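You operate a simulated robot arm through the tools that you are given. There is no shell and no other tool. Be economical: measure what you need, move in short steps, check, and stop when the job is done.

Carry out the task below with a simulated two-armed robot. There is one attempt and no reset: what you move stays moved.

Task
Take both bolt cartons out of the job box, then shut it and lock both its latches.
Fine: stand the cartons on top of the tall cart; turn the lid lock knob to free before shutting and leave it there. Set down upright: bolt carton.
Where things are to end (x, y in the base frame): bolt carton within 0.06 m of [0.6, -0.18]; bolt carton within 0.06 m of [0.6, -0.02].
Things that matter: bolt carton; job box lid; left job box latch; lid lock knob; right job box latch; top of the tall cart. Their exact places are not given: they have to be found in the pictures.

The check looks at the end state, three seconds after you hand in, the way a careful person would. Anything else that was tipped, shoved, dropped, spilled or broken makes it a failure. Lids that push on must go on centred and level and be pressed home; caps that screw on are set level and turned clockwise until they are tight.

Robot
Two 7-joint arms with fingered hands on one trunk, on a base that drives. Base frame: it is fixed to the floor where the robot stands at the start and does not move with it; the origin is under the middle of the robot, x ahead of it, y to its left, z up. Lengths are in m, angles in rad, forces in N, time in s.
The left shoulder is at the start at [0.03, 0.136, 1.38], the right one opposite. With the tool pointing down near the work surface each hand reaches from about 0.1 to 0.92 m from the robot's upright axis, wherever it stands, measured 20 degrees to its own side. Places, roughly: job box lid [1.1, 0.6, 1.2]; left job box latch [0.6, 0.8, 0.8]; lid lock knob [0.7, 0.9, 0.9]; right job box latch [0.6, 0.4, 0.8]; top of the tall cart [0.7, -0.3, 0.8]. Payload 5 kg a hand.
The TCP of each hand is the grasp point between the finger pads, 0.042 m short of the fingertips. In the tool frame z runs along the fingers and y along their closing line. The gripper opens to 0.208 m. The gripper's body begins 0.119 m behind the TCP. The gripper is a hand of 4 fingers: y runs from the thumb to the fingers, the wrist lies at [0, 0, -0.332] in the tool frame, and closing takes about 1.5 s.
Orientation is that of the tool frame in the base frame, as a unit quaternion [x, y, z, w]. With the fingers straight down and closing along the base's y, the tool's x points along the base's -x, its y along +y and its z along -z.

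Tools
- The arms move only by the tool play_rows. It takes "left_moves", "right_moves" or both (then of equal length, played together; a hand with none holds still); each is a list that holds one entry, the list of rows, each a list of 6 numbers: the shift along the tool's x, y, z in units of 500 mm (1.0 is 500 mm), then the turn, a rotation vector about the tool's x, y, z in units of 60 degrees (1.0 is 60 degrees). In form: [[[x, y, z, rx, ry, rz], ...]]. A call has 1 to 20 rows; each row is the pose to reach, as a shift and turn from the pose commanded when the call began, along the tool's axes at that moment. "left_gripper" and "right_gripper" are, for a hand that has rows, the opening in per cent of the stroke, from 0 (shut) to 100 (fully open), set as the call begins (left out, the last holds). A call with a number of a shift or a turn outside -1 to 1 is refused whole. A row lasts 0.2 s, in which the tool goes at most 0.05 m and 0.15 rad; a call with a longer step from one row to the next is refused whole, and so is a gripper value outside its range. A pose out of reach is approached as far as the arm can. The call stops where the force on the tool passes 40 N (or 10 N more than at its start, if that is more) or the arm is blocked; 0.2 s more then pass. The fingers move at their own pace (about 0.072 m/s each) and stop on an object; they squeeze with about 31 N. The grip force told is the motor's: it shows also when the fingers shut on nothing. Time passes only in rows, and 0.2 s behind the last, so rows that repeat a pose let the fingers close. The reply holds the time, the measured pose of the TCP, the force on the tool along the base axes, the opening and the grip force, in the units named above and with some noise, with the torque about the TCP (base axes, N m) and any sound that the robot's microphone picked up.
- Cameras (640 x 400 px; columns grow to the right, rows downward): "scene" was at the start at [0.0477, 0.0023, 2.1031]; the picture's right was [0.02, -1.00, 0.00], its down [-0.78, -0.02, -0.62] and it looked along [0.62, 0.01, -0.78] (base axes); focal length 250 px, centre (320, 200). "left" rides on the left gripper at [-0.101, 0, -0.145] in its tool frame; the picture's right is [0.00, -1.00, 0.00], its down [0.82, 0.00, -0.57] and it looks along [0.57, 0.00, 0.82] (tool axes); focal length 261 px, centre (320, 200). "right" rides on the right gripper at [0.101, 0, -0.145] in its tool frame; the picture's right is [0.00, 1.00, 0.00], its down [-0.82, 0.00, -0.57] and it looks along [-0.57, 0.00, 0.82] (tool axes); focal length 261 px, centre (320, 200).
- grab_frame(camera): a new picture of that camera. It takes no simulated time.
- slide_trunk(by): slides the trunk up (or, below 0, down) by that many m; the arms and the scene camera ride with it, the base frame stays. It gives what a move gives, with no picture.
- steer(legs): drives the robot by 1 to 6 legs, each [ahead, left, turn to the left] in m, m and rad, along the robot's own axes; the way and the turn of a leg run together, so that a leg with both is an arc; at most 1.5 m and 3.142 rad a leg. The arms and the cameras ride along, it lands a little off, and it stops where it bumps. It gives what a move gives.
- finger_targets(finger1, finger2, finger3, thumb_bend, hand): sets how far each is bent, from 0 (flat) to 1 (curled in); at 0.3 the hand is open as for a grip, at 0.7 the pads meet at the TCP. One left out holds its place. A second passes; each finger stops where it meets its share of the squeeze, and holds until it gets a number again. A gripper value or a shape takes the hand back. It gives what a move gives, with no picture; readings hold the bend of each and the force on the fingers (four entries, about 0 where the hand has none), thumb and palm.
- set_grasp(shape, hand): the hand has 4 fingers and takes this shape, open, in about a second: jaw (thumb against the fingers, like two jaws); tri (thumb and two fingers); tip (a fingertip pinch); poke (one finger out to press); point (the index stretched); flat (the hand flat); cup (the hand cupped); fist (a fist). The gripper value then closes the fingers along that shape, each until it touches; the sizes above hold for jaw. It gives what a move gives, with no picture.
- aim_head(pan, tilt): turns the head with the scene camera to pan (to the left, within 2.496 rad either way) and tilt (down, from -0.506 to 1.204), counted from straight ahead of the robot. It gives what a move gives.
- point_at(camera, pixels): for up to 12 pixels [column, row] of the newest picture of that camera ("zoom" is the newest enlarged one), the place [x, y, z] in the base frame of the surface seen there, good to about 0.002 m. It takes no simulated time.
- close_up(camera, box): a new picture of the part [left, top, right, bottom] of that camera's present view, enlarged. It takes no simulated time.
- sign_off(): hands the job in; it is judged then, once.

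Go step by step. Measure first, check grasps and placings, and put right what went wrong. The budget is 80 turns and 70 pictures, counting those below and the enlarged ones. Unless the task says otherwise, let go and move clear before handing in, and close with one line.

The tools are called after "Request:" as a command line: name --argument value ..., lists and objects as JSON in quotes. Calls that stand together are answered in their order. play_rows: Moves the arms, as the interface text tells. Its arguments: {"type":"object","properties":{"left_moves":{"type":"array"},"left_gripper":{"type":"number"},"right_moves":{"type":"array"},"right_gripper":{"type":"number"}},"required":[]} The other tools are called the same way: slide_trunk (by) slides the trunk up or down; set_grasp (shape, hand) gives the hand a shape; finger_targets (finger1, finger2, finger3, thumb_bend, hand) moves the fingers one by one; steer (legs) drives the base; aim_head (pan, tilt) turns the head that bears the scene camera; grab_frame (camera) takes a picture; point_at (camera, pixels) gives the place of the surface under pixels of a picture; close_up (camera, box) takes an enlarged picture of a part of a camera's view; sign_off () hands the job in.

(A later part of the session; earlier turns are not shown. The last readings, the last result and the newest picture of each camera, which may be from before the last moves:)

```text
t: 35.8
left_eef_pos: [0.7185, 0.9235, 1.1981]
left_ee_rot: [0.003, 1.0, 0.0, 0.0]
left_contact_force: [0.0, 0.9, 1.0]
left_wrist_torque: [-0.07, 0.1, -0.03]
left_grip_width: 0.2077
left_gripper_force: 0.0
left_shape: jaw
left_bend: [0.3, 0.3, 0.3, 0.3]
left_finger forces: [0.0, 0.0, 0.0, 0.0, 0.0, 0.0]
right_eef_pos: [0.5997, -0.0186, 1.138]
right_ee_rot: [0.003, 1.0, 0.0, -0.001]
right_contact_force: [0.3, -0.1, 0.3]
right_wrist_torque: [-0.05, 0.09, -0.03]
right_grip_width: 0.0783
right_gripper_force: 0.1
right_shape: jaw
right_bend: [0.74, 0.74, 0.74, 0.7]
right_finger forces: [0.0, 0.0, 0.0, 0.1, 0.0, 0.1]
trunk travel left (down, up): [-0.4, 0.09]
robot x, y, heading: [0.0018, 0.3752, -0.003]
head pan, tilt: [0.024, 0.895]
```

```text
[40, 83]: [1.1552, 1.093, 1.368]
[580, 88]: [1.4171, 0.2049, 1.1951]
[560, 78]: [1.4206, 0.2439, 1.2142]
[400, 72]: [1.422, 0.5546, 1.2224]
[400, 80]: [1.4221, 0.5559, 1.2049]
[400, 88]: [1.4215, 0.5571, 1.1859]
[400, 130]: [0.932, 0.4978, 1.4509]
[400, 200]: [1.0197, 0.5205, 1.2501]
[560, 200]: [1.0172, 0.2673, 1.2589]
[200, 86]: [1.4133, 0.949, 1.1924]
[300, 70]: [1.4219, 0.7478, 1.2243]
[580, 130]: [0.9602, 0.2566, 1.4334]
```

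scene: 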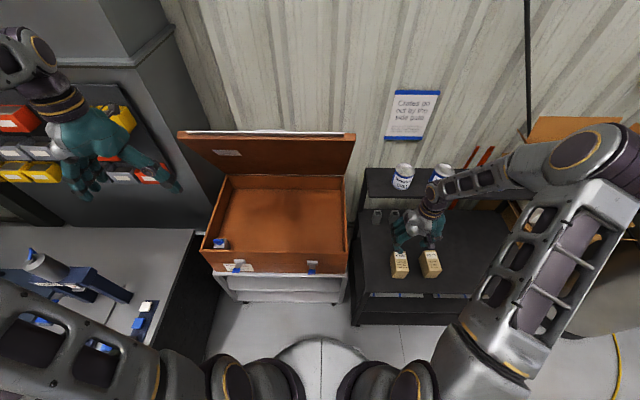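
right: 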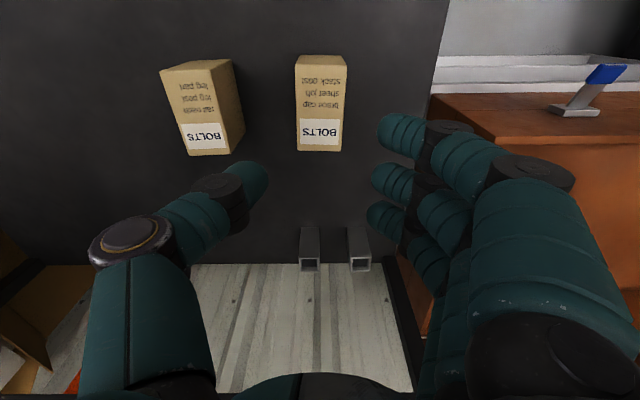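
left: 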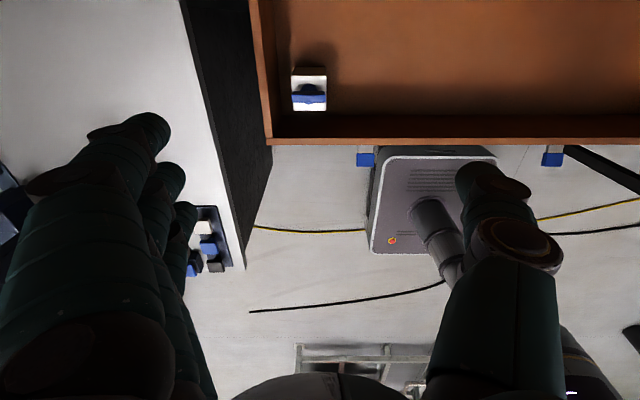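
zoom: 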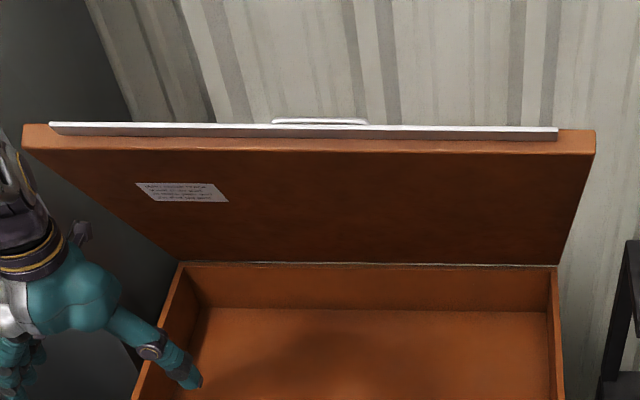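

There is a white edge bar on the lid and a handle at zoom (320,121). I'll measure them.

Request:
point_at --camera "zoom" --pixels '[[320, 121], [280, 121], [365, 122], [320, 128], [320, 135], [320, 142], [320, 150], [500, 128], [500, 138], [500, 148], [580, 142], [580, 152]]'

Request:
close_up --camera "scene" --box '[245, 120, 309, 160]'

```text
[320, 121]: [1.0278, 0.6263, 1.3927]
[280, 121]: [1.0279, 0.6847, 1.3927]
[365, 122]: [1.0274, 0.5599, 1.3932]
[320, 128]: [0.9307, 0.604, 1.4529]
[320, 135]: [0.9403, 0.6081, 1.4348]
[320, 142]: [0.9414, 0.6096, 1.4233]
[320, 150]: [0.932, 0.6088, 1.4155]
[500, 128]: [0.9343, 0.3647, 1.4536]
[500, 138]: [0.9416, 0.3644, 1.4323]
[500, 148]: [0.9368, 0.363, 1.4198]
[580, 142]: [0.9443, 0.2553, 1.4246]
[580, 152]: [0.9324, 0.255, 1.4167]
```

```text
10.00 times, centred on (277, 140) of scene
```

zoom: 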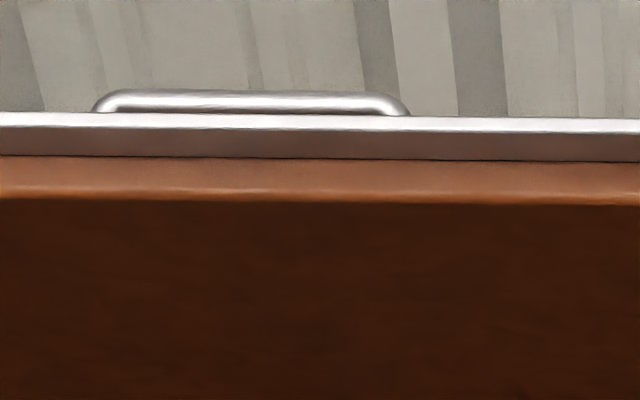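

The lid edge is at about (0.935, z 1.43), roughly 3 cm thick including the strip. I'll raise the right hand, swing it to y≈0.45 in front of the edge and yaw it 90° so it can pinch the edge with the thumb underneath.

Request:
play_rows --right_moves '[[[0, 0, -0.09, 0, 0, 0], [0, 0, -0.18, 0, 0, 0], [0, 0, -0.27, 0, 0, 0], [0, 0, -0.36, 0, 0, 0], [0, 0, -0.45, 0, 0, 0], [0, 0, -0.54, 0, 0, 0], [0, 0, -0.63, 0, 0, 0], [0, 0, -0.72, 0, 0, 0], [0, 0, -0.8, 0, 0, 0], [-0.03, 0.085, -0.8, 0, 0, 0.09], [-0.06, 0.17, -0.8, 0, 0, 0.18], [-0.09, 0.255, -0.8, 0, 0, 0.27], [-0.12, 0.34, -0.8, 0, 0, 0.36], [-0.15, 0.425, -0.8, 0, 0, 0.45], [-0.18, 0.51, -0.8, 0, 0, 0.54], [-0.22, 0.595, -0.8, 0, 0, 0.63], [-0.26, 0.68, -0.8, 0, 0, 0.72], [-0.3, 0.765, -0.8, 0, 0, 0.81], [-0.33, 0.85, -0.8, 0, 0, 0.9], [-0.36, 0.93, -0.8, 0, 0, 1.0]]]' --right_gripper 60

Request:
play_rows --right_moves '[[[0, 0, 0, 0, 0, 0.13], [0, 0, 0, 0, 0, 0.26], [0, 0, 0, 0, 0, 0.39], [0, 0, 0, 0, 0, 0.5], [0, 0, 0, 0, 0, 0.5]]]'

Request:
grab_frame --camera "scene"

```text
t: 40.0
left_eef_pos: [0.718, 0.9247, 1.1982]
left_ee_rot: [0.004, 1.0, -0.001, -0.001]
left_contact_force: [-0.4, 0.2, -0.6]
left_wrist_torque: [-0.17, -0.03, 0.03]
left_grip_width: 0.2076
left_gripper_force: 0.1
left_shape: jaw
left_bend: [0.3, 0.3, 0.3, 0.3]
left_finger forces: [0.0, 0.1, 0.0, 0.1, 0.0, 0.1]
right_eef_pos: [0.7811, 0.4475, 1.5376]
right_ee_rot: [0.504, 0.864, -0.001, 0.0]
right_contact_force: [1.4, 0.3, 0.4]
right_wrist_torque: [-0.07, 0.08, -0.01]
right_grip_width: 0.1244
right_gripper_force: 0.0
right_shape: jaw
right_bend: [0.32, 0.32, 0.32, 0.7]
right_finger forces: [0.0, 0.1, 0.0, 0.0, 0.1, 0.0]
trunk travel left (down, up): [-0.4, 0.09]
robot x, y, heading: [-0.0005, 0.3724, -0.006]
head pan, tilt: [0.024, 0.895]
```

```text
t: 41.2
left_eef_pos: [0.7177, 0.9233, 1.2008]
left_ee_rot: [0.004, 1.0, 0.0, 0.0]
left_contact_force: [0.0, -0.4, -0.5]
left_wrist_torque: [0.0, 0.01, 0.0]
left_grip_width: 0.2078
left_gripper_force: 0.1
left_shape: jaw
left_bend: [0.3, 0.3, 0.3, 0.3]
left_finger forces: [0.0, 0.0, 0.0, 0.0, 0.0, 0.0]
right_eef_pos: [0.7797, 0.4448, 1.5386]
right_ee_rot: [0.71, 0.705, 0.0, 0.0]
right_contact_force: [0.3, -0.1, 0.0]
right_wrist_torque: [-0.01, 0.01, 0.01]
right_grip_width: 0.1242
right_gripper_force: 0.0
right_shape: jaw
right_bend: [0.32, 0.32, 0.32, 0.7]
right_finger forces: [0.0, 0.0, 0.0, 0.1, 0.0, 0.0]
trunk travel left (down, up): [-0.4, 0.09]
robot x, y, heading: [0.002, 0.3732, -0.007]
head pan, tilt: [0.024, 0.895]
```

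```text
40 pictures are left
```

scene: 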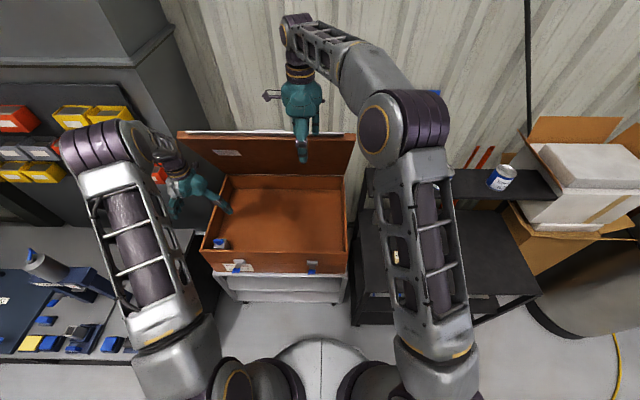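

The hand is yawed correctly. I'll pitch it −28° and go to the pre-grasp in front of the lid edge.

Request:
play_rows --right_moves '[[[0, 0.0, 0, -0.12, 0, 0], [0, 0.04, 0, -0.24, 0, 0], [0, 0.1, 0.01, -0.36, 0, 0], [0, 0.17, 0.02, -0.467, 0, 0], [0, 0.226, 0.029, -0.467, 0, 0], [0, 0.226, 0.029, -0.467, 0, 0]]]'

Request:
close_up --camera "scene" --box '[240, 20, 400, 180]'

Request:
grab_frame --camera "right"

```text
t: 42.6
left_eef_pos: [0.7163, 0.9225, 1.2012]
left_ee_rot: [0.003, 1.0, -0.001, 0.001]
left_contact_force: [0.6, 0.4, 0.9]
left_wrist_torque: [0.05, -0.06, 0.01]
left_grip_width: 0.2077
left_gripper_force: 0.0
left_shape: jaw
left_bend: [0.3, 0.3, 0.3, 0.3]
left_finger forces: [0.0, 0.0, 0.1, 0.0, 0.0, 0.0]
right_eef_pos: [0.8933, 0.4428, 1.5244]
right_ee_rot: [0.688, 0.684, 0.171, 0.172]
right_contact_force: [-0.3, -0.1, 0.8]
right_wrist_torque: [0.0, -0.04, 0.03]
right_grip_width: 0.1244
right_gripper_force: 0.0
right_shape: jaw
right_bend: [0.32, 0.32, 0.32, 0.7]
right_finger forces: [0.0, 0.1, 0.1, 0.0, 0.1, 0.0]
trunk travel left (down, up): [-0.4, 0.09]
robot x, y, heading: [-0.0005, 0.3757, -0.007]
head pan, tilt: [0.024, 0.895]
```

```text
2.50 times, centred on (320, 100) of scene
```

zoom: 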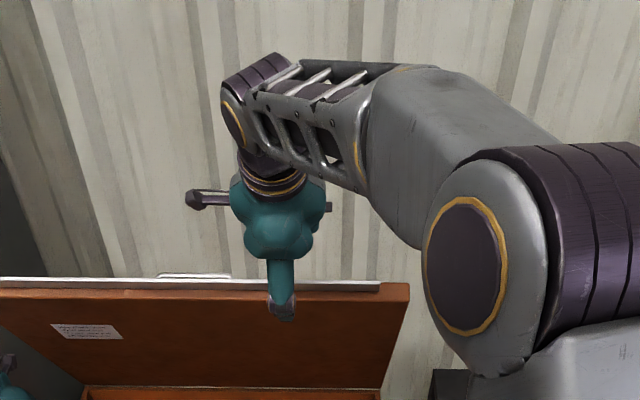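

```text
38 pictures are left
```

right: 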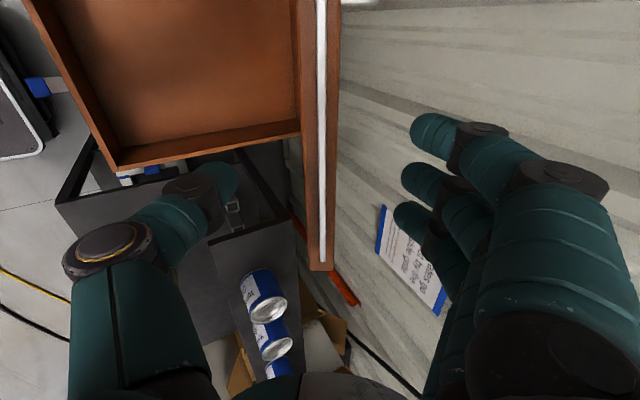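

The lid edge (cols 303-338) lies centred between thumb and fingers. I'll advance 0.09 m and close.

Request:
play_rows --right_moves '[[[0, 0, 0.06, 0, 0, 0], [0, 0, 0.12, 0, 0, 0], [0, 0, 0.18, 0, 0, 0], [0, 0, 0.18, 0, 0, 0]]]'

Request:
play_rows --right_moves '[[[0, 0, 0, 0, 0, 0], [0, 0, 0, 0, 0, 0], [0, 0, 0, 0, 0, 0], [0, 0, 0, 0, 0, 0], [0, 0, 0, 0, 0, 0], [0, 0, 0, 0, 0, 0], [0, 0, 0, 0, 0, 0], [0, 0, 0, 0, 0, 0]]]' --right_gripper 0

Request:
grab_frame --camera "right"

```text
t: 43.6
left_eef_pos: [0.7182, 0.9223, 1.2001]
left_ee_rot: [0.005, 1.0, 0.001, 0.0]
left_contact_force: [0.0, 0.6, -0.3]
left_wrist_torque: [0.01, -0.03, 0.03]
left_grip_width: 0.208
left_gripper_force: 0.0
left_shape: jaw
left_bend: [0.3, 0.3, 0.3, 0.3]
left_finger forces: [0.1, 0.1, 0.1, 0.0, 0.0, 0.0]
right_eef_pos: [0.9366, 0.4456, 1.4439]
right_ee_rot: [0.689, 0.684, 0.169, 0.171]
right_contact_force: [-0.1, 0.1, 0.6]
right_wrist_torque: [-0.02, 0.01, 0.01]
right_grip_width: 0.1246
right_gripper_force: 0.1
right_shape: jaw
right_bend: [0.32, 0.32, 0.32, 0.7]
right_finger forces: [0.0, 0.0, 0.0, 0.0, 0.0, 0.1]
trunk travel left (down, up): [-0.4, 0.09]
robot x, y, heading: [0.0022, 0.3747, -0.003]
head pan, tilt: [0.024, 0.895]
```

```text
t: 45.4
left_eef_pos: [0.7183, 0.9231, 1.1997]
left_ee_rot: [0.003, 1.0, 0.0, 0.0]
left_contact_force: [0.4, 0.6, 0.2]
left_wrist_torque: [0.06, -0.01, -0.02]
left_grip_width: 0.2076
left_gripper_force: 0.1
left_shape: jaw
left_bend: [0.3, 0.3, 0.3, 0.3]
left_finger forces: [0.0, 0.0, 0.0, 0.0, 0.0, 0.0]
right_eef_pos: [0.9366, 0.4439, 1.4444]
right_ee_rot: [0.689, 0.684, 0.17, 0.172]
right_contact_force: [0.7, -0.6, 1.1]
right_wrist_torque: [-0.02, -0.11, -0.02]
right_grip_width: 0.0331
right_gripper_force: 31.1
right_shape: jaw
right_bend: [0.73, 0.73, 0.73, 0.7]
right_finger forces: [9.2, 9.0, 9.3, 0.0, 27.4, 0.0]
trunk travel left (down, up): [-0.4, 0.09]
robot x, y, heading: [0.0023, 0.374, -0.005]
head pan, tilt: [0.024, 0.895]
```

```text
37 pictures are left
```

right: 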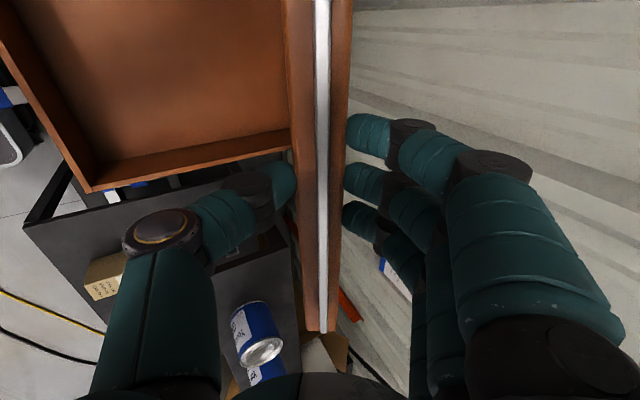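

The lid is firmly held (0.033 m, 31 N). Now I'll yaw the left hand −90° above the knob, so it closes along x, and lower toward it.

Request:
play_rows --left_moves '[[[0, 0, 0, 0, 0, -0.13], [0, 0, 0, 0, 0, -0.26], [0, 0, 0, 0, 0, -0.39], [0, 0.01, 0, 0, 0, -0.52], [0, 0.02, 0, 0, 0, -0.65], [0.002, 0.033, 0, 0, 0, -0.78], [0.002, 0.033, 0, 0, 0, -0.9], [0.002, 0.033, 0, 0, 0, -1.0]]]' --left_gripper 40

Request:
play_rows --left_moves '[[[0, 0, 0, 0, 0, -0.13], [0, 0, 0, 0, 0, -0.26], [0, 0, 0, 0, 0, -0.39], [0, 0, 0.0, 0, 0, -0.5], [0, 0, 0.09, 0, 0, -0.5], [0, 0, 0.18, 0, 0, -0.5], [0, 0, 0.27, 0, 0, -0.5], [0, 0, 0.36, 0, 0, -0.5], [0, 0, 0.36, 0, 0, -0.5]]]'

Request:
grab_frame --camera "left"

```text
t: 47.2
left_eef_pos: [0.7169, 0.9357, 1.2003]
left_ee_rot: [-0.498, 0.867, 0.0, 0.0]
left_contact_force: [-0.6, 0.0, 0.0]
left_wrist_torque: [0.02, -0.01, 0.04]
left_grip_width: 0.084
left_gripper_force: 0.0
left_shape: jaw
left_bend: [0.73, 0.73, 0.73, 0.7]
left_finger forces: [0.0, 0.0, 0.0, 0.0, 0.2, 0.0]
right_eef_pos: [0.9354, 0.4432, 1.4446]
right_ee_rot: [0.688, 0.684, 0.17, 0.171]
right_contact_force: [0.7, -0.7, -1.0]
right_wrist_torque: [-0.03, -0.13, 0.01]
right_grip_width: 0.0331
right_gripper_force: 31.0
right_shape: jaw
right_bend: [0.73, 0.73, 0.73, 0.7]
right_finger forces: [9.2, 9.2, 9.3, 0.1, 27.2, 0.0]
trunk travel left (down, up): [-0.4, 0.09]
robot x, y, heading: [0.0006, 0.3761, -0.004]
head pan, tilt: [0.024, 0.895]
```

```text
t: 49.2
left_eef_pos: [0.7157, 0.9366, 1.0198]
left_ee_rot: [-0.704, 0.71, 0.0, 0.0]
left_contact_force: [-0.3, 0.1, -0.7]
left_wrist_torque: [0.02, 0.02, 0.01]
left_grip_width: 0.0837
left_gripper_force: 0.0
left_shape: jaw
left_bend: [0.73, 0.73, 0.73, 0.7]
left_finger forces: [0.1, 0.1, 0.0, 0.0, 0.1, 0.0]
right_eef_pos: [0.9349, 0.4443, 1.4441]
right_ee_rot: [0.688, 0.684, 0.171, 0.172]
right_contact_force: [-1.9, -1.2, 1.1]
right_wrist_torque: [-0.02, -0.07, -0.04]
right_grip_width: 0.0329
right_gripper_force: 30.8
right_shape: jaw
right_bend: [0.73, 0.73, 0.73, 0.7]
right_finger forces: [9.8, 9.6, 9.8, 0.0, 30.0, 0.0]
trunk travel left (down, up): [-0.4, 0.09]
robot x, y, heading: [0.0025, 0.3767, -0.005]
head pan, tilt: [0.024, 0.895]
```

```text
36 pictures are left
```

left: 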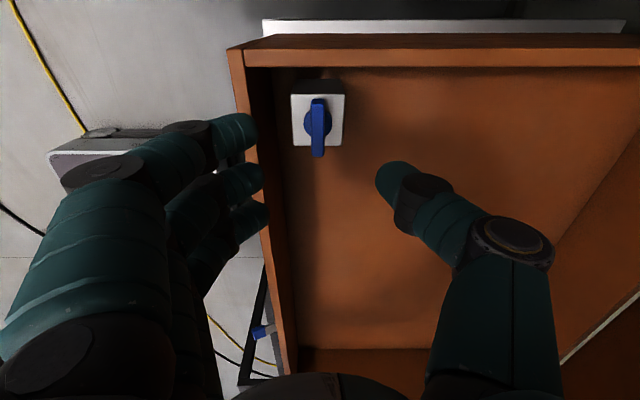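

The knob (col 319) is centred, but the fingers at col 250 would come near the front wall, so I'll narrow the opening to 18 % and go down partway.

Request:
play_rows --left_moves '[[[0, 0, 0, 0, 0, 0], [0, 0, 0, 0, 0, 0], [0, 0, 0, 0, 0, 0], [0, 0, 0.04, 0, 0, 0], [0, 0, 0.09, 0, 0, 0], [0, 0, 0.13, 0, 0, 0], [0, 0, 0.13, 0, 0, 0]]]' --left_gripper 18

Request:
grab_frame --camera "left"

```text
t: 50.8
left_eef_pos: [0.7161, 0.9361, 0.956]
left_ee_rot: [-0.704, 0.71, 0.0, 0.0]
left_contact_force: [0.5, -0.9, -0.2]
left_wrist_torque: [0.01, -0.03, -0.01]
left_grip_width: 0.0378
left_gripper_force: 0.1
left_shape: jaw
left_bend: [0.73, 0.73, 0.73, 0.7]
left_finger forces: [0.0, 0.0, 0.0, 0.0, 0.1, 0.1]
right_eef_pos: [0.9355, 0.4445, 1.4433]
right_ee_rot: [0.688, 0.684, 0.17, 0.171]
right_contact_force: [-0.5, -1.5, 0.7]
right_wrist_torque: [-0.02, -0.09, 0.0]
right_grip_width: 0.0333
right_gripper_force: 30.6
right_shape: jaw
right_bend: [0.73, 0.73, 0.73, 0.7]
right_finger forces: [9.9, 9.7, 9.8, 0.1, 29.2, 0.0]
trunk travel left (down, up): [-0.4, 0.09]
robot x, y, heading: [0.0006, 0.3728, -0.008]
head pan, tilt: [0.024, 0.895]
```

```text
35 pictures are left
```

left: 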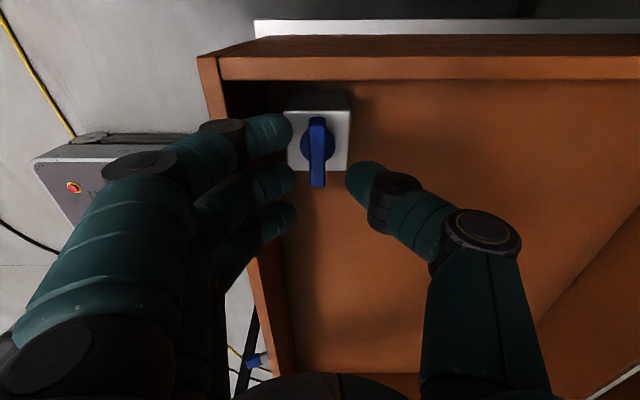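

Fingers and thumb straddle the wing (cols 308-328). I'll descend to z≈0.923 and close.

Request:
play_rows --left_moves '[[[0, 0, 0.03, 0, 0, 0], [0, 0, 0.05, 0, 0, 0], [0, 0, 0.064, 0, 0, 0], [0, 0, 0.064, 0, 0, 0]]]'

Request:
play_rows --left_moves '[[[0, 0, 0, 0, 0, 0], [0, 0, 0, 0, 0, 0], [0, 0, 0, 0, 0, 0], [0, 0, 0, 0, 0, 0], [0, 0, 0, 0, 0, 0]]]' --left_gripper 0

Request:
grab_frame --camera "left"

```text
t: 51.8
left_eef_pos: [0.7197, 0.9347, 0.926]
left_ee_rot: [-0.705, 0.71, 0.0, 0.001]
left_contact_force: [19.2, -0.8, 18.9]
left_wrist_torque: [-0.04, 1.16, 0.14]
left_grip_width: 0.0355
left_gripper_force: 0.0
left_shape: jaw
left_bend: [0.73, 0.73, 0.73, 0.7]
left_finger forces: [7.9, 8.5, 8.9, 0.0, 0.1, 0.1]
right_eef_pos: [0.9367, 0.4437, 1.4454]
right_ee_rot: [0.688, 0.684, 0.172, 0.17]
right_contact_force: [-2.1, 3.6, -0.5]
right_wrist_torque: [0.04, -0.08, 0.04]
right_grip_width: 0.0331
right_gripper_force: 31.0
right_shape: jaw
right_bend: [0.73, 0.73, 0.73, 0.7]
right_finger forces: [9.5, 9.5, 9.7, 0.0, 29.9, 0.0]
trunk travel left (down, up): [-0.4, 0.09]
robot x, y, heading: [0.003, 0.3727, -0.01]
head pan, tilt: [0.024, 0.895]
```

```text
t: 53.0
left_eef_pos: [0.7177, 0.9369, 0.9229]
left_ee_rot: [-0.705, 0.71, 0.001, 0.0]
left_contact_force: [16.8, -3.6, 17.0]
left_wrist_torque: [-0.06, 0.52, 0.4]
left_grip_width: 0.0109
left_gripper_force: 30.9
left_shape: jaw
left_bend: [0.73, 0.73, 0.74, 0.7]
left_finger forces: [6.5, 27.0, 0.0, 0.1, 31.3, 0.0]
right_eef_pos: [0.9348, 0.4429, 1.4452]
right_ee_rot: [0.688, 0.684, 0.17, 0.172]
right_contact_force: [0.0, 4.5, 0.2]
right_wrist_torque: [0.08, -0.09, 0.06]
right_grip_width: 0.0329
right_gripper_force: 31.2
right_shape: jaw
right_bend: [0.73, 0.73, 0.73, 0.7]
right_finger forces: [9.8, 9.8, 9.8, 0.1, 29.2, 0.0]
trunk travel left (down, up): [-0.4, 0.09]
robot x, y, heading: [0.0045, 0.3701, -0.007]
head pan, tilt: [0.024, 0.895]
```

```text
34 pictures are left
```

left: 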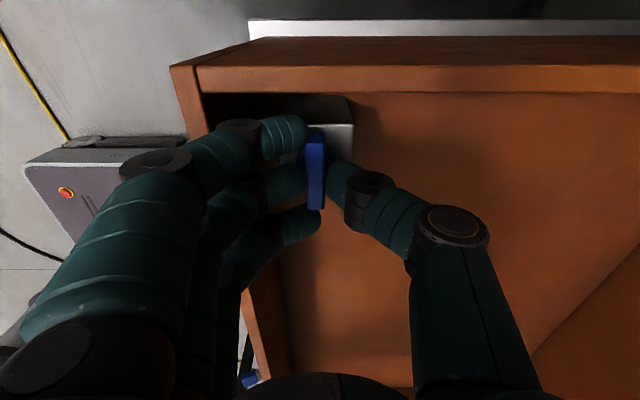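

The wing is gripped (0.0109 m), but the finger backs rest on the front rim (17 N up, 17 N forward). I'll open a bit, raise 7 mm and re-grip.

Request:
play_rows --left_moves '[[[0, 0, 0, 0, 0, 0], [0, 0, -0.008, 0, 0, 0], [0, 0, -0.016, 0, 0, 0], [0, 0, -0.016, 0, 0, 0]]]' --left_gripper 10

Request:
play_rows --left_moves '[[[0, 0, 0, 0, 0, 0], [0, 0, 0, 0, 0, 0], [0, 0, 0, 0, 0, 0], [0, 0, 0, 0, 0, 0]]]' --left_gripper 0

```text
t: 54.0
left_eef_pos: [0.714, 0.9359, 0.9307]
left_ee_rot: [-0.705, 0.709, 0.001, -0.002]
left_contact_force: [1.9, 0.9, 0.4]
left_wrist_torque: [-0.03, -0.02, 0.0]
left_grip_width: 0.02
left_gripper_force: 0.1
left_shape: jaw
left_bend: [0.72, 0.72, 0.72, 0.7]
left_finger forces: [0.5, 0.7, 0.7, 0.0, 0.0, 0.0]
right_eef_pos: [0.935, 0.4432, 1.4436]
right_ee_rot: [0.688, 0.684, 0.171, 0.172]
right_contact_force: [1.0, 1.5, 1.7]
right_wrist_torque: [0.06, -0.12, 0.02]
right_grip_width: 0.033
right_gripper_force: 30.5
right_shape: jaw
right_bend: [0.73, 0.73, 0.73, 0.7]
right_finger forces: [10.2, 10.1, 10.0, 0.0, 28.8, 0.1]
trunk travel left (down, up): [-0.4, 0.09]
robot x, y, heading: [0.0007, 0.3733, -0.003]
head pan, tilt: [0.024, 0.895]
```

```text
t: 55.0
left_eef_pos: [0.7168, 0.9369, 0.9313]
left_ee_rot: [-0.705, 0.709, 0.0, 0.0]
left_contact_force: [1.4, 1.7, -8.3]
left_wrist_torque: [0.06, 0.1, 0.39]
left_grip_width: 0.0044
left_gripper_force: 31.3
left_shape: jaw
left_bend: [0.71, 0.71, 0.7, 0.7]
left_finger forces: [11.0, 10.9, 0.0, 0.1, 22.9, 0.1]
right_eef_pos: [0.936, 0.443, 1.444]
right_ee_rot: [0.688, 0.684, 0.17, 0.172]
right_contact_force: [-1.4, -2.4, 3.1]
right_wrist_torque: [-0.02, -0.09, -0.03]
right_grip_width: 0.033
right_gripper_force: 30.6
right_shape: jaw
right_bend: [0.73, 0.73, 0.73, 0.7]
right_finger forces: [10.0, 9.9, 9.9, 0.0, 29.8, 0.0]
trunk travel left (down, up): [-0.4, 0.09]
robot x, y, heading: [0.0005, 0.373, -0.006]
head pan, tilt: [0.024, 0.895]
```

The width dropped to 4 mm, so I'll check whether the wing is still between the pads.

Request:
close_up --camera "left" --box '[220, 80, 420, 260]'

```text
2.22 times, centred on (320, 170) of left
```

zoom: 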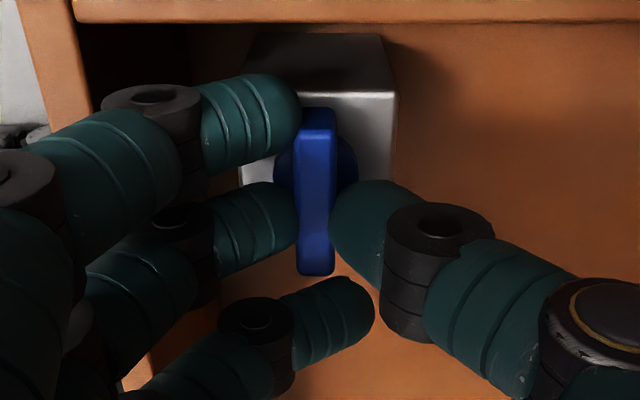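

The wing is held between two fingers and the thumb. I'll try a small clockwise turn (as seen from above) of 20° and read the torque.

Request:
play_rows --left_moves '[[[0, 0, 0, 0, 0, 0.08], [0, 0, 0, 0, 0, 0.16], [0, 0, 0, 0, 0, 0.25], [0, 0, 0, 0, 0, 0.33], [0, 0, 0, 0, 0, 0.33]]]'

Request:
close_up --camera "left" --box '[220, 80, 420, 260]'

```text
t: 56.2
left_eef_pos: [0.7164, 0.9365, 0.9315]
left_ee_rot: [-0.572, 0.82, 0.001, 0.001]
left_contact_force: [1.2, 11.3, -7.0]
left_wrist_torque: [0.35, 0.19, 0.74]
left_grip_width: 0.0044
left_gripper_force: 31.5
left_shape: jaw
left_bend: [0.64, 0.66, 0.7, 0.7]
left_finger forces: [13.9, 19.8, 0.0, 0.0, 30.9, 0.0]
right_eef_pos: [0.9353, 0.4433, 1.4436]
right_ee_rot: [0.688, 0.684, 0.171, 0.172]
right_contact_force: [-2.0, -5.0, 2.9]
right_wrist_torque: [-0.13, -0.07, -0.07]
right_grip_width: 0.033
right_gripper_force: 30.9
right_shape: jaw
right_bend: [0.73, 0.73, 0.73, 0.7]
right_finger forces: [10.0, 9.8, 9.8, 0.0, 29.8, 0.0]
trunk travel left (down, up): [-0.4, 0.09]
robot x, y, heading: [-0.0014, 0.3755, -0.002]
head pan, tilt: [0.024, 0.895]
```

```text
2.22 times, centred on (320, 170) of left
```

zoom: 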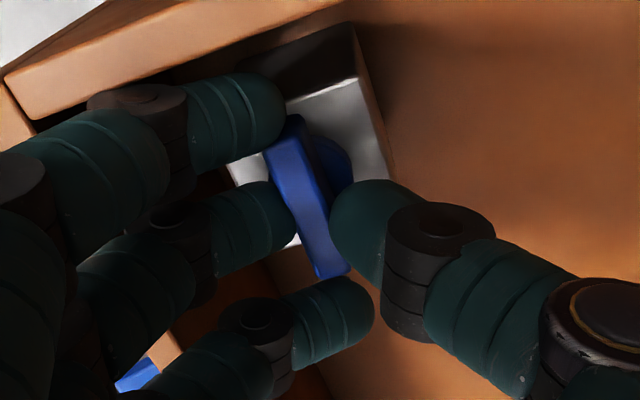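

The wing stayed aligned with its block while the fingers flexed, so this way is the stop. I'll turn the other way (counter-clockwise from above).

Request:
play_rows --left_moves '[[[0, 0, 0, 0, 0, -0.12], [0, 0, 0, 0, 0, -0.24], [0, 0, 0, 0, 0, -0.36], [0, 0, 0, 0, 0, -0.48], [0, 0, 0, 0, 0, -0.6], [0, 0, 0, 0, 0, -0.7], [0, 0, 0, 0, 0, -0.7]]]'

Request:
close_up --camera "left" --box '[220, 80, 420, 260]'

```text
t: 57.8
left_eef_pos: [0.7169, 0.9398, 0.9319]
left_ee_rot: [0.829, -0.559, -0.001, -0.005]
left_contact_force: [7.4, 6.6, -6.0]
left_wrist_torque: [0.2, 0.64, 0.05]
left_grip_width: 0.0022
left_gripper_force: 30.5
left_shape: jaw
left_bend: [0.69, 0.66, 0.7, 0.7]
left_finger forces: [72.6, 12.5, 4.0, 0.0, 23.8, 0.1]
right_eef_pos: [0.9367, 0.4438, 1.4439]
right_ee_rot: [0.689, 0.684, 0.17, 0.171]
right_contact_force: [-3.9, -0.9, 3.6]
right_wrist_torque: [0.0, 0.02, 0.03]
right_grip_width: 0.033
right_gripper_force: 30.9
right_shape: jaw
right_bend: [0.73, 0.73, 0.73, 0.7]
right_finger forces: [9.5, 9.5, 9.6, 0.1, 30.8, 0.0]
trunk travel left (down, up): [-0.4, 0.09]
robot x, y, heading: [-0.0009, 0.3731, -0.005]
head pan, tilt: [0.024, 0.895]
stopped in row 7 (left hand): the force on the tool passed its limit at 40 N (the readings are from after the stop); the commanded pose is now the measured one
```

```text
2.22 times, centred on (320, 170) of left
```

zoom: 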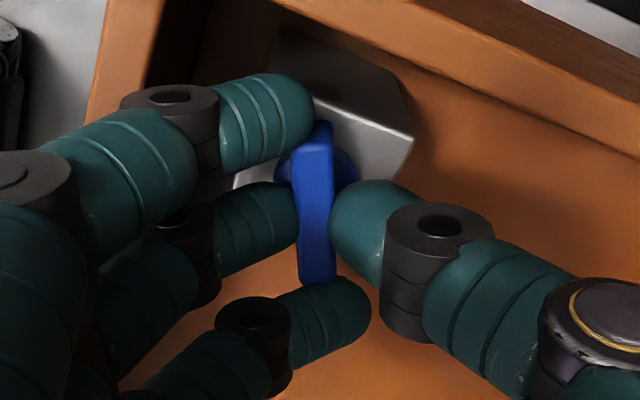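

The knob follows this way (about 22° so far), but finger 1 jammed against the front wall rim (72 N). I'll loosen, raise 7 mm, re-grip and continue.

Request:
play_rows --left_moves '[[[0, 0, 0, 0, 0, 0], [0, 0, -0.008, 0, 0, 0], [0, 0, -0.015, 0, 0, 0], [0, 0, -0.015, 0, 0, 0]]]' --left_gripper 10

Request:
play_rows --left_moves '[[[0, 0, 0, 0, 0, 0], [0, 0, 0, 0, 0, 0], [0, 0, 0, 0, 0, 0], [0, 0, 0, 0, 0, 0]]]' --left_gripper 0

Request:
close_up --camera "left" --box '[220, 80, 420, 260]'

```text
t: 58.8
left_eef_pos: [0.7154, 0.9401, 0.9385]
left_ee_rot: [0.829, -0.559, -0.001, -0.003]
left_contact_force: [0.1, 0.2, 1.0]
left_wrist_torque: [0.05, 0.09, -0.05]
left_grip_width: 0.0203
left_gripper_force: 0.0
left_shape: jaw
left_bend: [0.72, 0.72, 0.72, 0.7]
left_finger forces: [1.3, 0.0, 0.1, 0.0, 0.1, 0.1]
right_eef_pos: [0.9354, 0.4439, 1.4434]
right_ee_rot: [0.689, 0.683, 0.171, 0.172]
right_contact_force: [1.0, 2.9, 1.3]
right_wrist_torque: [0.08, -0.14, 0.04]
right_grip_width: 0.033
right_gripper_force: 31.9
right_shape: jaw
right_bend: [0.73, 0.73, 0.73, 0.7]
right_finger forces: [10.1, 10.1, 10.0, 0.0, 28.9, 0.1]
trunk travel left (down, up): [-0.4, 0.09]
robot x, y, heading: [0.0005, 0.3731, -0.009]
head pan, tilt: [0.024, 0.895]
```

```text
t: 59.8
left_eef_pos: [0.7176, 0.9412, 0.9398]
left_ee_rot: [0.829, -0.559, 0.0, -0.003]
left_contact_force: [12.7, 3.5, 1.8]
left_wrist_torque: [0.19, -0.39, -0.02]
left_grip_width: 0.0026
left_gripper_force: 31.3
left_shape: jaw
left_bend: [0.73, 0.71, 0.7, 0.7]
left_finger forces: [2.3, 11.4, 0.1, 0.0, 23.5, 0.1]
right_eef_pos: [0.9362, 0.4433, 1.4446]
right_ee_rot: [0.688, 0.684, 0.17, 0.173]
right_contact_force: [-3.1, 2.5, 4.6]
right_wrist_torque: [0.09, -0.08, 0.03]
right_grip_width: 0.033
right_gripper_force: 31.1
right_shape: jaw
right_bend: [0.73, 0.73, 0.73, 0.7]
right_finger forces: [10.0, 9.8, 9.9, 0.1, 30.3, 0.1]
trunk travel left (down, up): [-0.4, 0.09]
robot x, y, heading: [0.0006, 0.3734, -0.002]
head pan, tilt: [0.024, 0.895]
```

```text
2.22 times, centred on (320, 170) of left
```

zoom: 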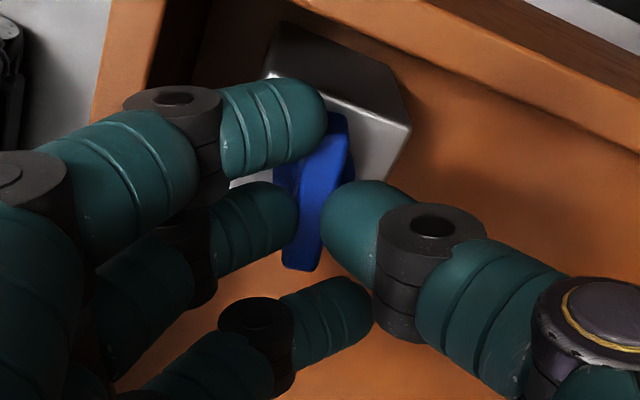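

The grip is back and clear of the rim. I'll continue counter-clockwise by 60°.

Request:
play_rows --left_moves '[[[0, 0, 0, 0, 0, -0.1], [0, 0, 0, 0, 0, -0.2], [0, 0, 0, 0, 0, -0.3], [0, 0, 0, 0, 0, -0.4], [0, 0, 0, 0, 0, -0.5], [0, 0, 0, 0, 0, -0.6], [0, 0, 0, 0, 0, -0.7], [0, 0, 0, 0, 0, -0.8], [0, 0, 0, 0, 0, -0.9], [0, 0, 0, 0, 0, -1.0]]]'

Request:
close_up --camera "left" --box '[220, 80, 420, 260]'

```text
t: 61.6
left_eef_pos: [0.7143, 0.9356, 0.9465]
left_ee_rot: [0.958, -0.286, 0.004, -0.012]
left_contact_force: [8.8, 8.0, 14.5]
left_wrist_torque: [0.51, -0.46, -0.03]
left_grip_width: 0.0006
left_gripper_force: 31.0
left_shape: jaw
left_bend: [0.73, 0.72, 0.7, 0.71]
left_finger forces: [0.6, 0.0, 0.0, 0.0, 31.8, 0.0]
left hand out of reach, approached as far as the arm can: row 6, 7, 8, 9
right_eef_pos: [0.9364, 0.4427, 1.4452]
right_ee_rot: [0.688, 0.684, 0.172, 0.171]
right_contact_force: [1.3, 8.7, -2.9]
right_wrist_torque: [0.19, -0.1, 0.16]
right_grip_width: 0.0329
right_gripper_force: 30.7
right_shape: jaw
right_bend: [0.73, 0.73, 0.73, 0.7]
right_finger forces: [9.4, 9.6, 9.9, 0.1, 28.8, 0.0]
trunk travel left (down, up): [-0.4, 0.09]
robot x, y, heading: [0.0036, 0.377, -0.005]
head pan, tilt: [0.024, 0.895]
stopped in row 9 (left hand): the force on the tool passed its limit at 50 N (the readings are from after the stop); the commanded pose is now the measured one
```

```text
2.22 times, centred on (320, 170) of left
```

zoom: 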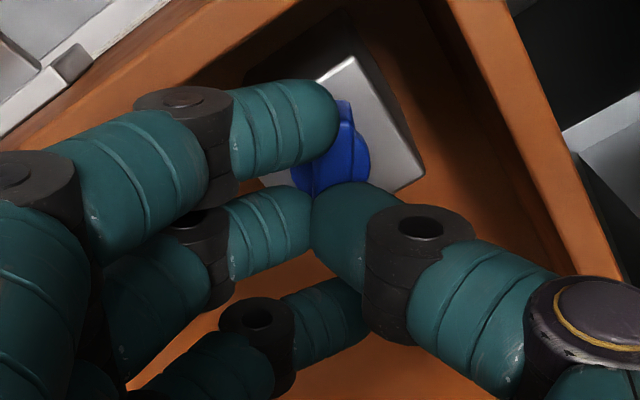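

The arm's roll limit was reached near −147° and the fingers slipped above the wing. I'll open, lift 0.1 m and look at the knob angle.

Request:
play_rows --left_moves '[[[0, 0, -0.01, 0, 0, 0], [0, 0, -0.04, 0, 0, 0.1], [0, 0, -0.1, 0, 0, 0.23], [0, 0, -0.18, 0, 0, 0.36], [0, 0, -0.24, 0, 0, 0.5], [0, 0, -0.24, 0, 0, 0.64], [0, 0, -0.24, 0, 0, 0.78], [0, 0, -0.24, 0, 0, 0.9], [0, 0, -0.24, 0, 0, 1.0]]]' --left_gripper 20

Request:
play_rows --left_moves '[[[0, 0, 0, 0, 0, 0.13], [0, 0, 0, 0, 0, 0.26], [0, 0, 0, 0, 0, 0.39], [0, 0, 0, 0, 0, 0.52], [0, 0, 0, 0, 0, 0.65], [0, 0, 0, 0, 0, 0.78], [0, 0, 0, 0, 0, 0.91], [0, 0, 0, 0, 0, 1.0]]]'

Request:
close_up --camera "scene" --box '[190, 210, 270, 280]'

```text
t: 63.6
left_eef_pos: [0.7104, 0.9328, 1.0642]
left_ee_rot: [-0.687, 0.727, 0.001, 0.009]
left_contact_force: [0.1, 0.0, -0.3]
left_wrist_torque: [-0.03, -0.01, 0.0]
left_grip_width: 0.0412
left_gripper_force: 0.1
left_shape: jaw
left_bend: [0.73, 0.73, 0.73, 0.7]
left_finger forces: [0.0, 0.0, 0.0, 0.0, 0.0, 0.0]
right_eef_pos: [0.9362, 0.4433, 1.4451]
right_ee_rot: [0.689, 0.683, 0.17, 0.173]
right_contact_force: [2.5, 14.2, -2.6]
right_wrist_torque: [0.3, -0.14, 0.2]
right_grip_width: 0.0327
right_gripper_force: 31.9
right_shape: jaw
right_bend: [0.73, 0.73, 0.73, 0.7]
right_finger forces: [9.5, 9.6, 9.7, 0.0, 28.8, 0.0]
trunk travel left (down, up): [-0.4, 0.09]
robot x, y, heading: [0.0045, 0.3736, -0.009]
head pan, tilt: [0.024, 0.895]
```

```text
t: 65.4
left_eef_pos: [0.7106, 0.9337, 1.0635]
left_ee_rot: [-0.231, 0.973, 0.006, 0.007]
left_contact_force: [-0.5, -0.3, 0.1]
left_wrist_torque: [-0.03, 0.03, -0.03]
left_grip_width: 0.0415
left_gripper_force: 0.0
left_shape: jaw
left_bend: [0.73, 0.73, 0.73, 0.7]
left_finger forces: [0.1, 0.0, 0.0, 0.0, 0.0, 0.0]
right_eef_pos: [0.936, 0.4429, 1.4438]
right_ee_rot: [0.689, 0.683, 0.17, 0.172]
right_contact_force: [1.2, 14.9, -2.8]
right_wrist_torque: [0.33, -0.13, 0.21]
right_grip_width: 0.033
right_gripper_force: 31.0
right_shape: jaw
right_bend: [0.73, 0.73, 0.73, 0.7]
right_finger forces: [9.6, 9.6, 9.7, 0.0, 28.8, 0.1]
trunk travel left (down, up): [-0.4, 0.09]
robot x, y, heading: [0.0001, 0.3723, -0.008]
head pan, tilt: [0.024, 0.895]
```

```text
5.71 times, centred on (230, 245) of scene
```

zoom: 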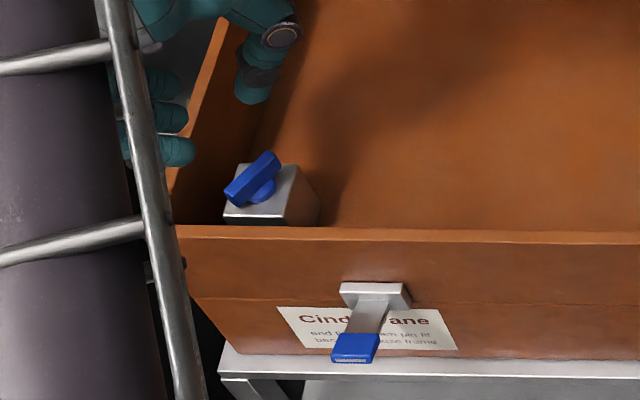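

The knob has turned roughly 40° counter-clockwise and stays. I'll measure the wing ends for the new grip yaw.

Request:
point_at --camera "zoom" --pixels '[[229, 188], [273, 157], [251, 172], [240, 200], [258, 188], [285, 170], [270, 215], [375, 290], [200, 230], [230, 60]]'

```text
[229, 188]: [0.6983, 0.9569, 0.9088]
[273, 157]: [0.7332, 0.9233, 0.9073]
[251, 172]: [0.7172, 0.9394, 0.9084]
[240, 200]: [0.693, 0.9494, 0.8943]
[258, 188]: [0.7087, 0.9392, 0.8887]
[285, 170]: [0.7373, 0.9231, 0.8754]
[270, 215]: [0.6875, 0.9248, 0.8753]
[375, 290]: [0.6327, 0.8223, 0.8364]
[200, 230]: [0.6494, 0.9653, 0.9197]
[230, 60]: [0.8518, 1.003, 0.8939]
```

The wing now lies at 45° from start. I'll yaw the hand to +45° so it grips across the wing and can finish turning toward 0°.

Request:
play_rows --left_moves '[[[0, 0, 0, 0, 0, 0.13], [0, 0, 0, 0, 0, 0.26], [0, 0, 0, 0, 0, 0.39], [0, 0, 0, 0, 0, 0.52], [0, 0, 0, 0, 0, 0.65], [0, 0, 0, 0, 0, 0.78], [-0.0155, 0.006, 0, 0, 0, 0.91], [-0.0155, 0.006, 0, 0, 0, 1.0]]]' --left_gripper 14

Request:
play_rows --left_moves '[[[0, 0, 0, 0, 0, 0.1], [0, 0, 0, 0, 0, 0.195], [0, 0, 0.08, 0, 0, 0.195], [0, 0, 0.16, 0, 0, 0.195], [0, 0, 0.2, 0, 0, 0.195], [0, 0, 0.2, 0, 0, 0.195]]]'

Request:
close_up --camera "left" --box '[200, 80, 440, 260]'

```text
t: 67.2
left_eef_pos: [0.7162, 0.94, 1.0642]
left_ee_rot: [0.286, 0.958, 0.008, 0.004]
left_contact_force: [1.0, -0.4, -0.6]
left_wrist_torque: [-0.01, 0.02, -0.03]
left_grip_width: 0.0297
left_gripper_force: 0.1
left_shape: jaw
left_bend: [0.72, 0.72, 0.72, 0.7]
left_finger forces: [0.0, 0.1, 0.0, 0.0, 0.1, 0.0]
right_eef_pos: [0.9371, 0.4424, 1.4452]
right_ee_rot: [0.689, 0.684, 0.17, 0.172]
right_contact_force: [1.7, 14.7, -2.0]
right_wrist_torque: [0.35, -0.13, 0.25]
right_grip_width: 0.0328
right_gripper_force: 31.0
right_shape: jaw
right_bend: [0.73, 0.73, 0.73, 0.7]
right_finger forces: [9.6, 9.5, 9.8, 0.0, 28.6, 0.0]
trunk travel left (down, up): [-0.4, 0.09]
robot x, y, heading: [-0.0023, 0.3709, -0.007]
head pan, tilt: [0.024, 0.895]
```

```text
t: 68.6
left_eef_pos: [0.7187, 0.9393, 0.9634]
left_ee_rot: [0.381, 0.924, 0.008, 0.003]
left_contact_force: [0.3, -0.9, 0.3]
left_wrist_torque: [-0.02, 0.03, -0.02]
left_grip_width: 0.0295
left_gripper_force: 0.0
left_shape: jaw
left_bend: [0.72, 0.72, 0.72, 0.7]
left_finger forces: [0.0, 0.0, 0.0, 0.0, 0.1, 0.1]
right_eef_pos: [0.9367, 0.4428, 1.4449]
right_ee_rot: [0.689, 0.683, 0.17, 0.173]
right_contact_force: [1.2, 13.7, -1.9]
right_wrist_torque: [0.36, -0.09, 0.25]
right_grip_width: 0.0327
right_gripper_force: 30.5
right_shape: jaw
right_bend: [0.73, 0.73, 0.73, 0.7]
right_finger forces: [9.8, 9.6, 9.6, 0.0, 28.8, 0.0]
trunk travel left (down, up): [-0.4, 0.09]
robot x, y, heading: [0.0027, 0.3773, -0.005]
head pan, tilt: [0.024, 0.895]
```

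```text
2.22 times, centred on (320, 170) of left
```

zoom: 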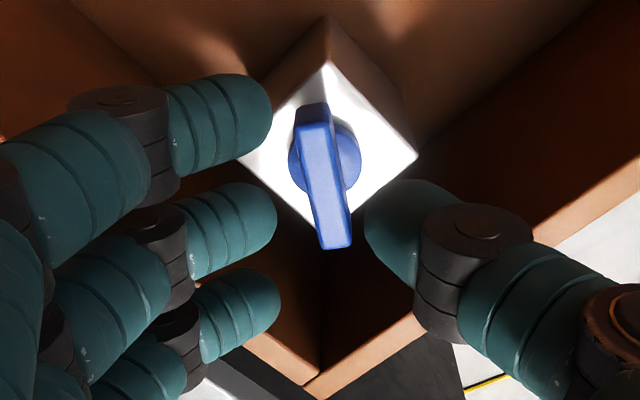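

It is well aligned over the wing. I'll descend 3 cm, close, then turn 48° counter-clockwise.

Request:
play_rows --left_moves '[[[0, 0, 0.03, 0, 0, 0], [0, 0, 0.06, 0, 0, 0], [0, 0, 0.06, 0, 0, 0]]]'

Request:
play_rows --left_moves '[[[0, 0, 0, 0, 0, 0], [0, 0, 0, 0, 0, 0], [0, 0, 0, 0, 0, 0], [0, 0, 0, 0, 0, 0], [0, 0, 0, 0, 0, -0.1], [0, 0, 0, 0, 0, -0.2], [0, 0, 0, 0, 0, -0.3], [0, 0, 0, 0, 0, -0.4], [0, 0, 0, 0, 0, -0.5], [0, 0, 0, 0, 0, -0.6], [0, 0, 0, 0, 0, -0.7], [0, 0, 0, 0, 0, -0.8]]]' --left_gripper 0

Request:
close_up --camera "left" --box '[200, 80, 440, 260]'

```text
t: 69.4
left_eef_pos: [0.7203, 0.9405, 0.9348]
left_ee_rot: [0.382, 0.924, 0.009, 0.005]
left_contact_force: [4.2, -11.8, 25.8]
left_wrist_torque: [1.5, -0.23, -0.35]
left_grip_width: 0.0291
left_gripper_force: 0.0
left_shape: jaw
left_bend: [0.72, 0.72, 0.74, 0.7]
left_finger forces: [0.1, 0.0, 29.8, 0.1, 0.0, 0.1]
right_eef_pos: [0.9366, 0.443, 1.4442]
right_ee_rot: [0.689, 0.683, 0.171, 0.171]
right_contact_force: [7.1, 22.6, -8.7]
right_wrist_torque: [0.46, -0.17, 0.35]
right_grip_width: 0.0328
right_gripper_force: 31.0
right_shape: jaw
right_bend: [0.73, 0.73, 0.73, 0.7]
right_finger forces: [9.8, 9.7, 9.8, 0.0, 26.6, 0.0]
trunk travel left (down, up): [-0.4, 0.09]
robot x, y, heading: [-0.0006, 0.3754, -0.01]
head pan, tilt: [0.024, 0.895]
```

```text
t: 70.1
left_eef_pos: [0.7203, 0.9383, 0.9349]
left_ee_rot: [0.381, 0.924, 0.008, 0.003]
left_contact_force: [-6.5, -7.1, 4.8]
left_wrist_torque: [-0.11, 0.08, 0.04]
left_grip_width: 0.0066
left_gripper_force: 31.1
left_shape: jaw
left_bend: [0.7, 0.71, 0.73, 0.7]
left_finger forces: [0.0, 15.6, 1.1, 0.0, 25.6, 0.0]
right_eef_pos: [0.9354, 0.4443, 1.4454]
right_ee_rot: [0.688, 0.684, 0.171, 0.171]
right_contact_force: [5.9, 3.8, -3.9]
right_wrist_torque: [-0.01, -0.23, 0.08]
right_grip_width: 0.0327
right_gripper_force: 30.6
right_shape: jaw
right_bend: [0.73, 0.73, 0.73, 0.7]
right_finger forces: [9.9, 10.0, 10.2, 0.0, 26.7, 0.0]
trunk travel left (down, up): [-0.4, 0.09]
robot x, y, heading: [0.0007, 0.3736, -0.009]
head pan, tilt: [0.024, 0.895]
stopped in row 3 (left hand): the force on the tool passed its limit at 41 N (the readings are from after the stop); the commanded pose is now the measured one
```

```text
2.22 times, centred on (320, 170) of left
```

zoom: 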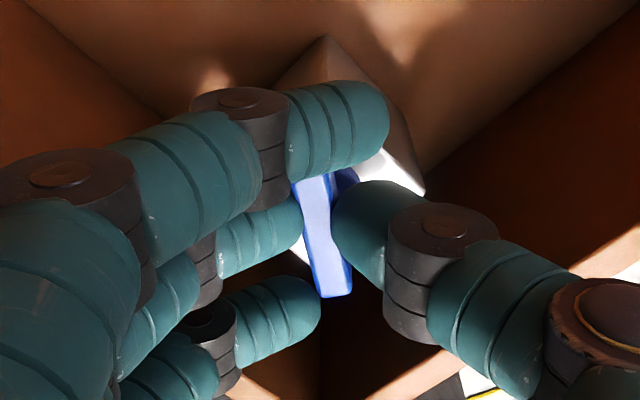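

The wing is held by finger 2 and the thumb, and forces are low again. I'll turn now.

Request:
play_rows --left_moves '[[[0, 0, 0, 0, 0, -0.1], [0, 0, 0, 0, 0, -0.2], [0, 0, 0, 0, 0, -0.3], [0, 0, 0, 0, 0, -0.4], [0, 0, 0, 0, 0, -0.5], [0, 0, 0, 0, 0, -0.6], [0, 0, 0, 0, 0, -0.7], [0, 0, 0, 0, 0, -0.8], [0, 0, 0, 0, 0, -0.88], [0, 0, 0, 0, 0, -0.88]]]'

Request:
close_up --camera "left" --box '[200, 80, 440, 260]'

```text
t: 72.3
left_eef_pos: [0.7192, 0.9405, 0.9355]
left_ee_rot: [-0.068, 0.998, 0.007, 0.008]
left_contact_force: [-4.5, -1.5, 7.7]
left_wrist_torque: [0.1, 0.34, -0.71]
left_grip_width: 0.0066
left_gripper_force: 31.4
left_shape: jaw
left_bend: [0.7, 0.67, 0.72, 0.7]
left_finger forces: [0.1, 15.0, 10.6, 0.0, 26.6, 0.1]
right_eef_pos: [0.9366, 0.4445, 1.4448]
right_ee_rot: [0.688, 0.684, 0.171, 0.172]
right_contact_force: [3.1, 4.7, -4.9]
right_wrist_torque: [0.08, -0.14, 0.08]
right_grip_width: 0.0325
right_gripper_force: 31.3
right_shape: jaw
right_bend: [0.73, 0.73, 0.73, 0.7]
right_finger forces: [9.4, 9.5, 9.6, 0.1, 27.7, 0.0]
trunk travel left (down, up): [-0.4, 0.09]
robot x, y, heading: [0.0031, 0.3738, -0.006]
head pan, tilt: [0.024, 0.895]
```

```text
2.22 times, centred on (320, 170) of left
```

zoom: 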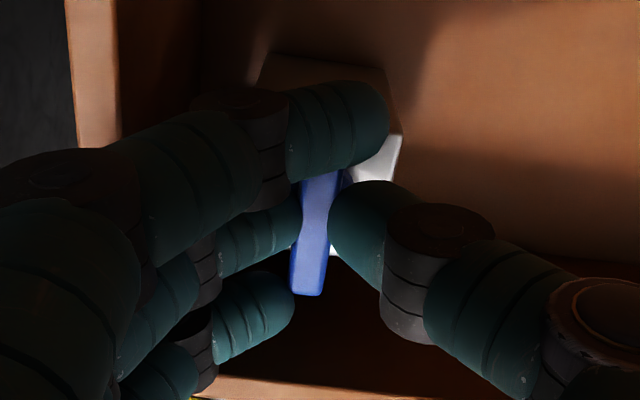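

The wing is now along x and a counter-torque of 0.71 N·m suggests the end stop. I'll open, lift clear, back the left hand away and check the knob.

Request:
play_rows --left_moves '[[[0, 0, 0, 0, 0, 0], [0, 0, 0, 0, 0, 0], [0, 0, -0.03, 0, 0, 0], [0, 0, -0.1, 0, 0, 0], [0, 0, -0.19, 0, 0, 0], [0, 0, -0.28, 0, 0, 0], [0.08, 0, -0.3, 0, 0, 0], [0.17, 0, -0.3, 0, 0, 0], [0.26, 0, -0.3, 0, 0, 0], [0.35, 0, -0.3, 0, 0, 0], [0.44, 0.06, -0.3, 0, 0, 0], [0.52, 0.1, -0.3, 0, 0, 0], [0.52, 0.1, -0.3, 0, 0, 0]]]' --left_gripper 14

Request:
close_up --camera "scene" --box '[190, 210, 270, 280]'

```text
refused: row 11 steps farther than a row can; nothing moved
```

```text
5.71 times, centred on (230, 245) of scene
```

zoom: 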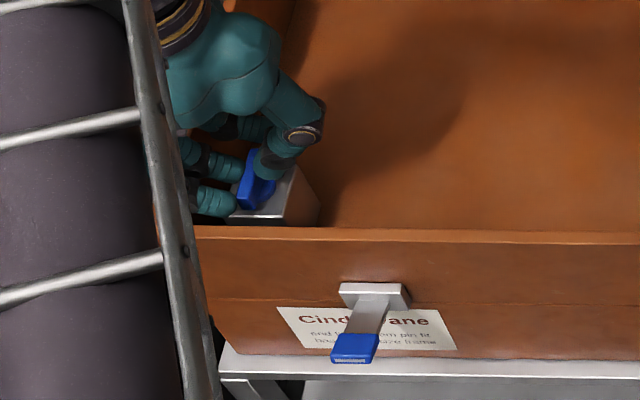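

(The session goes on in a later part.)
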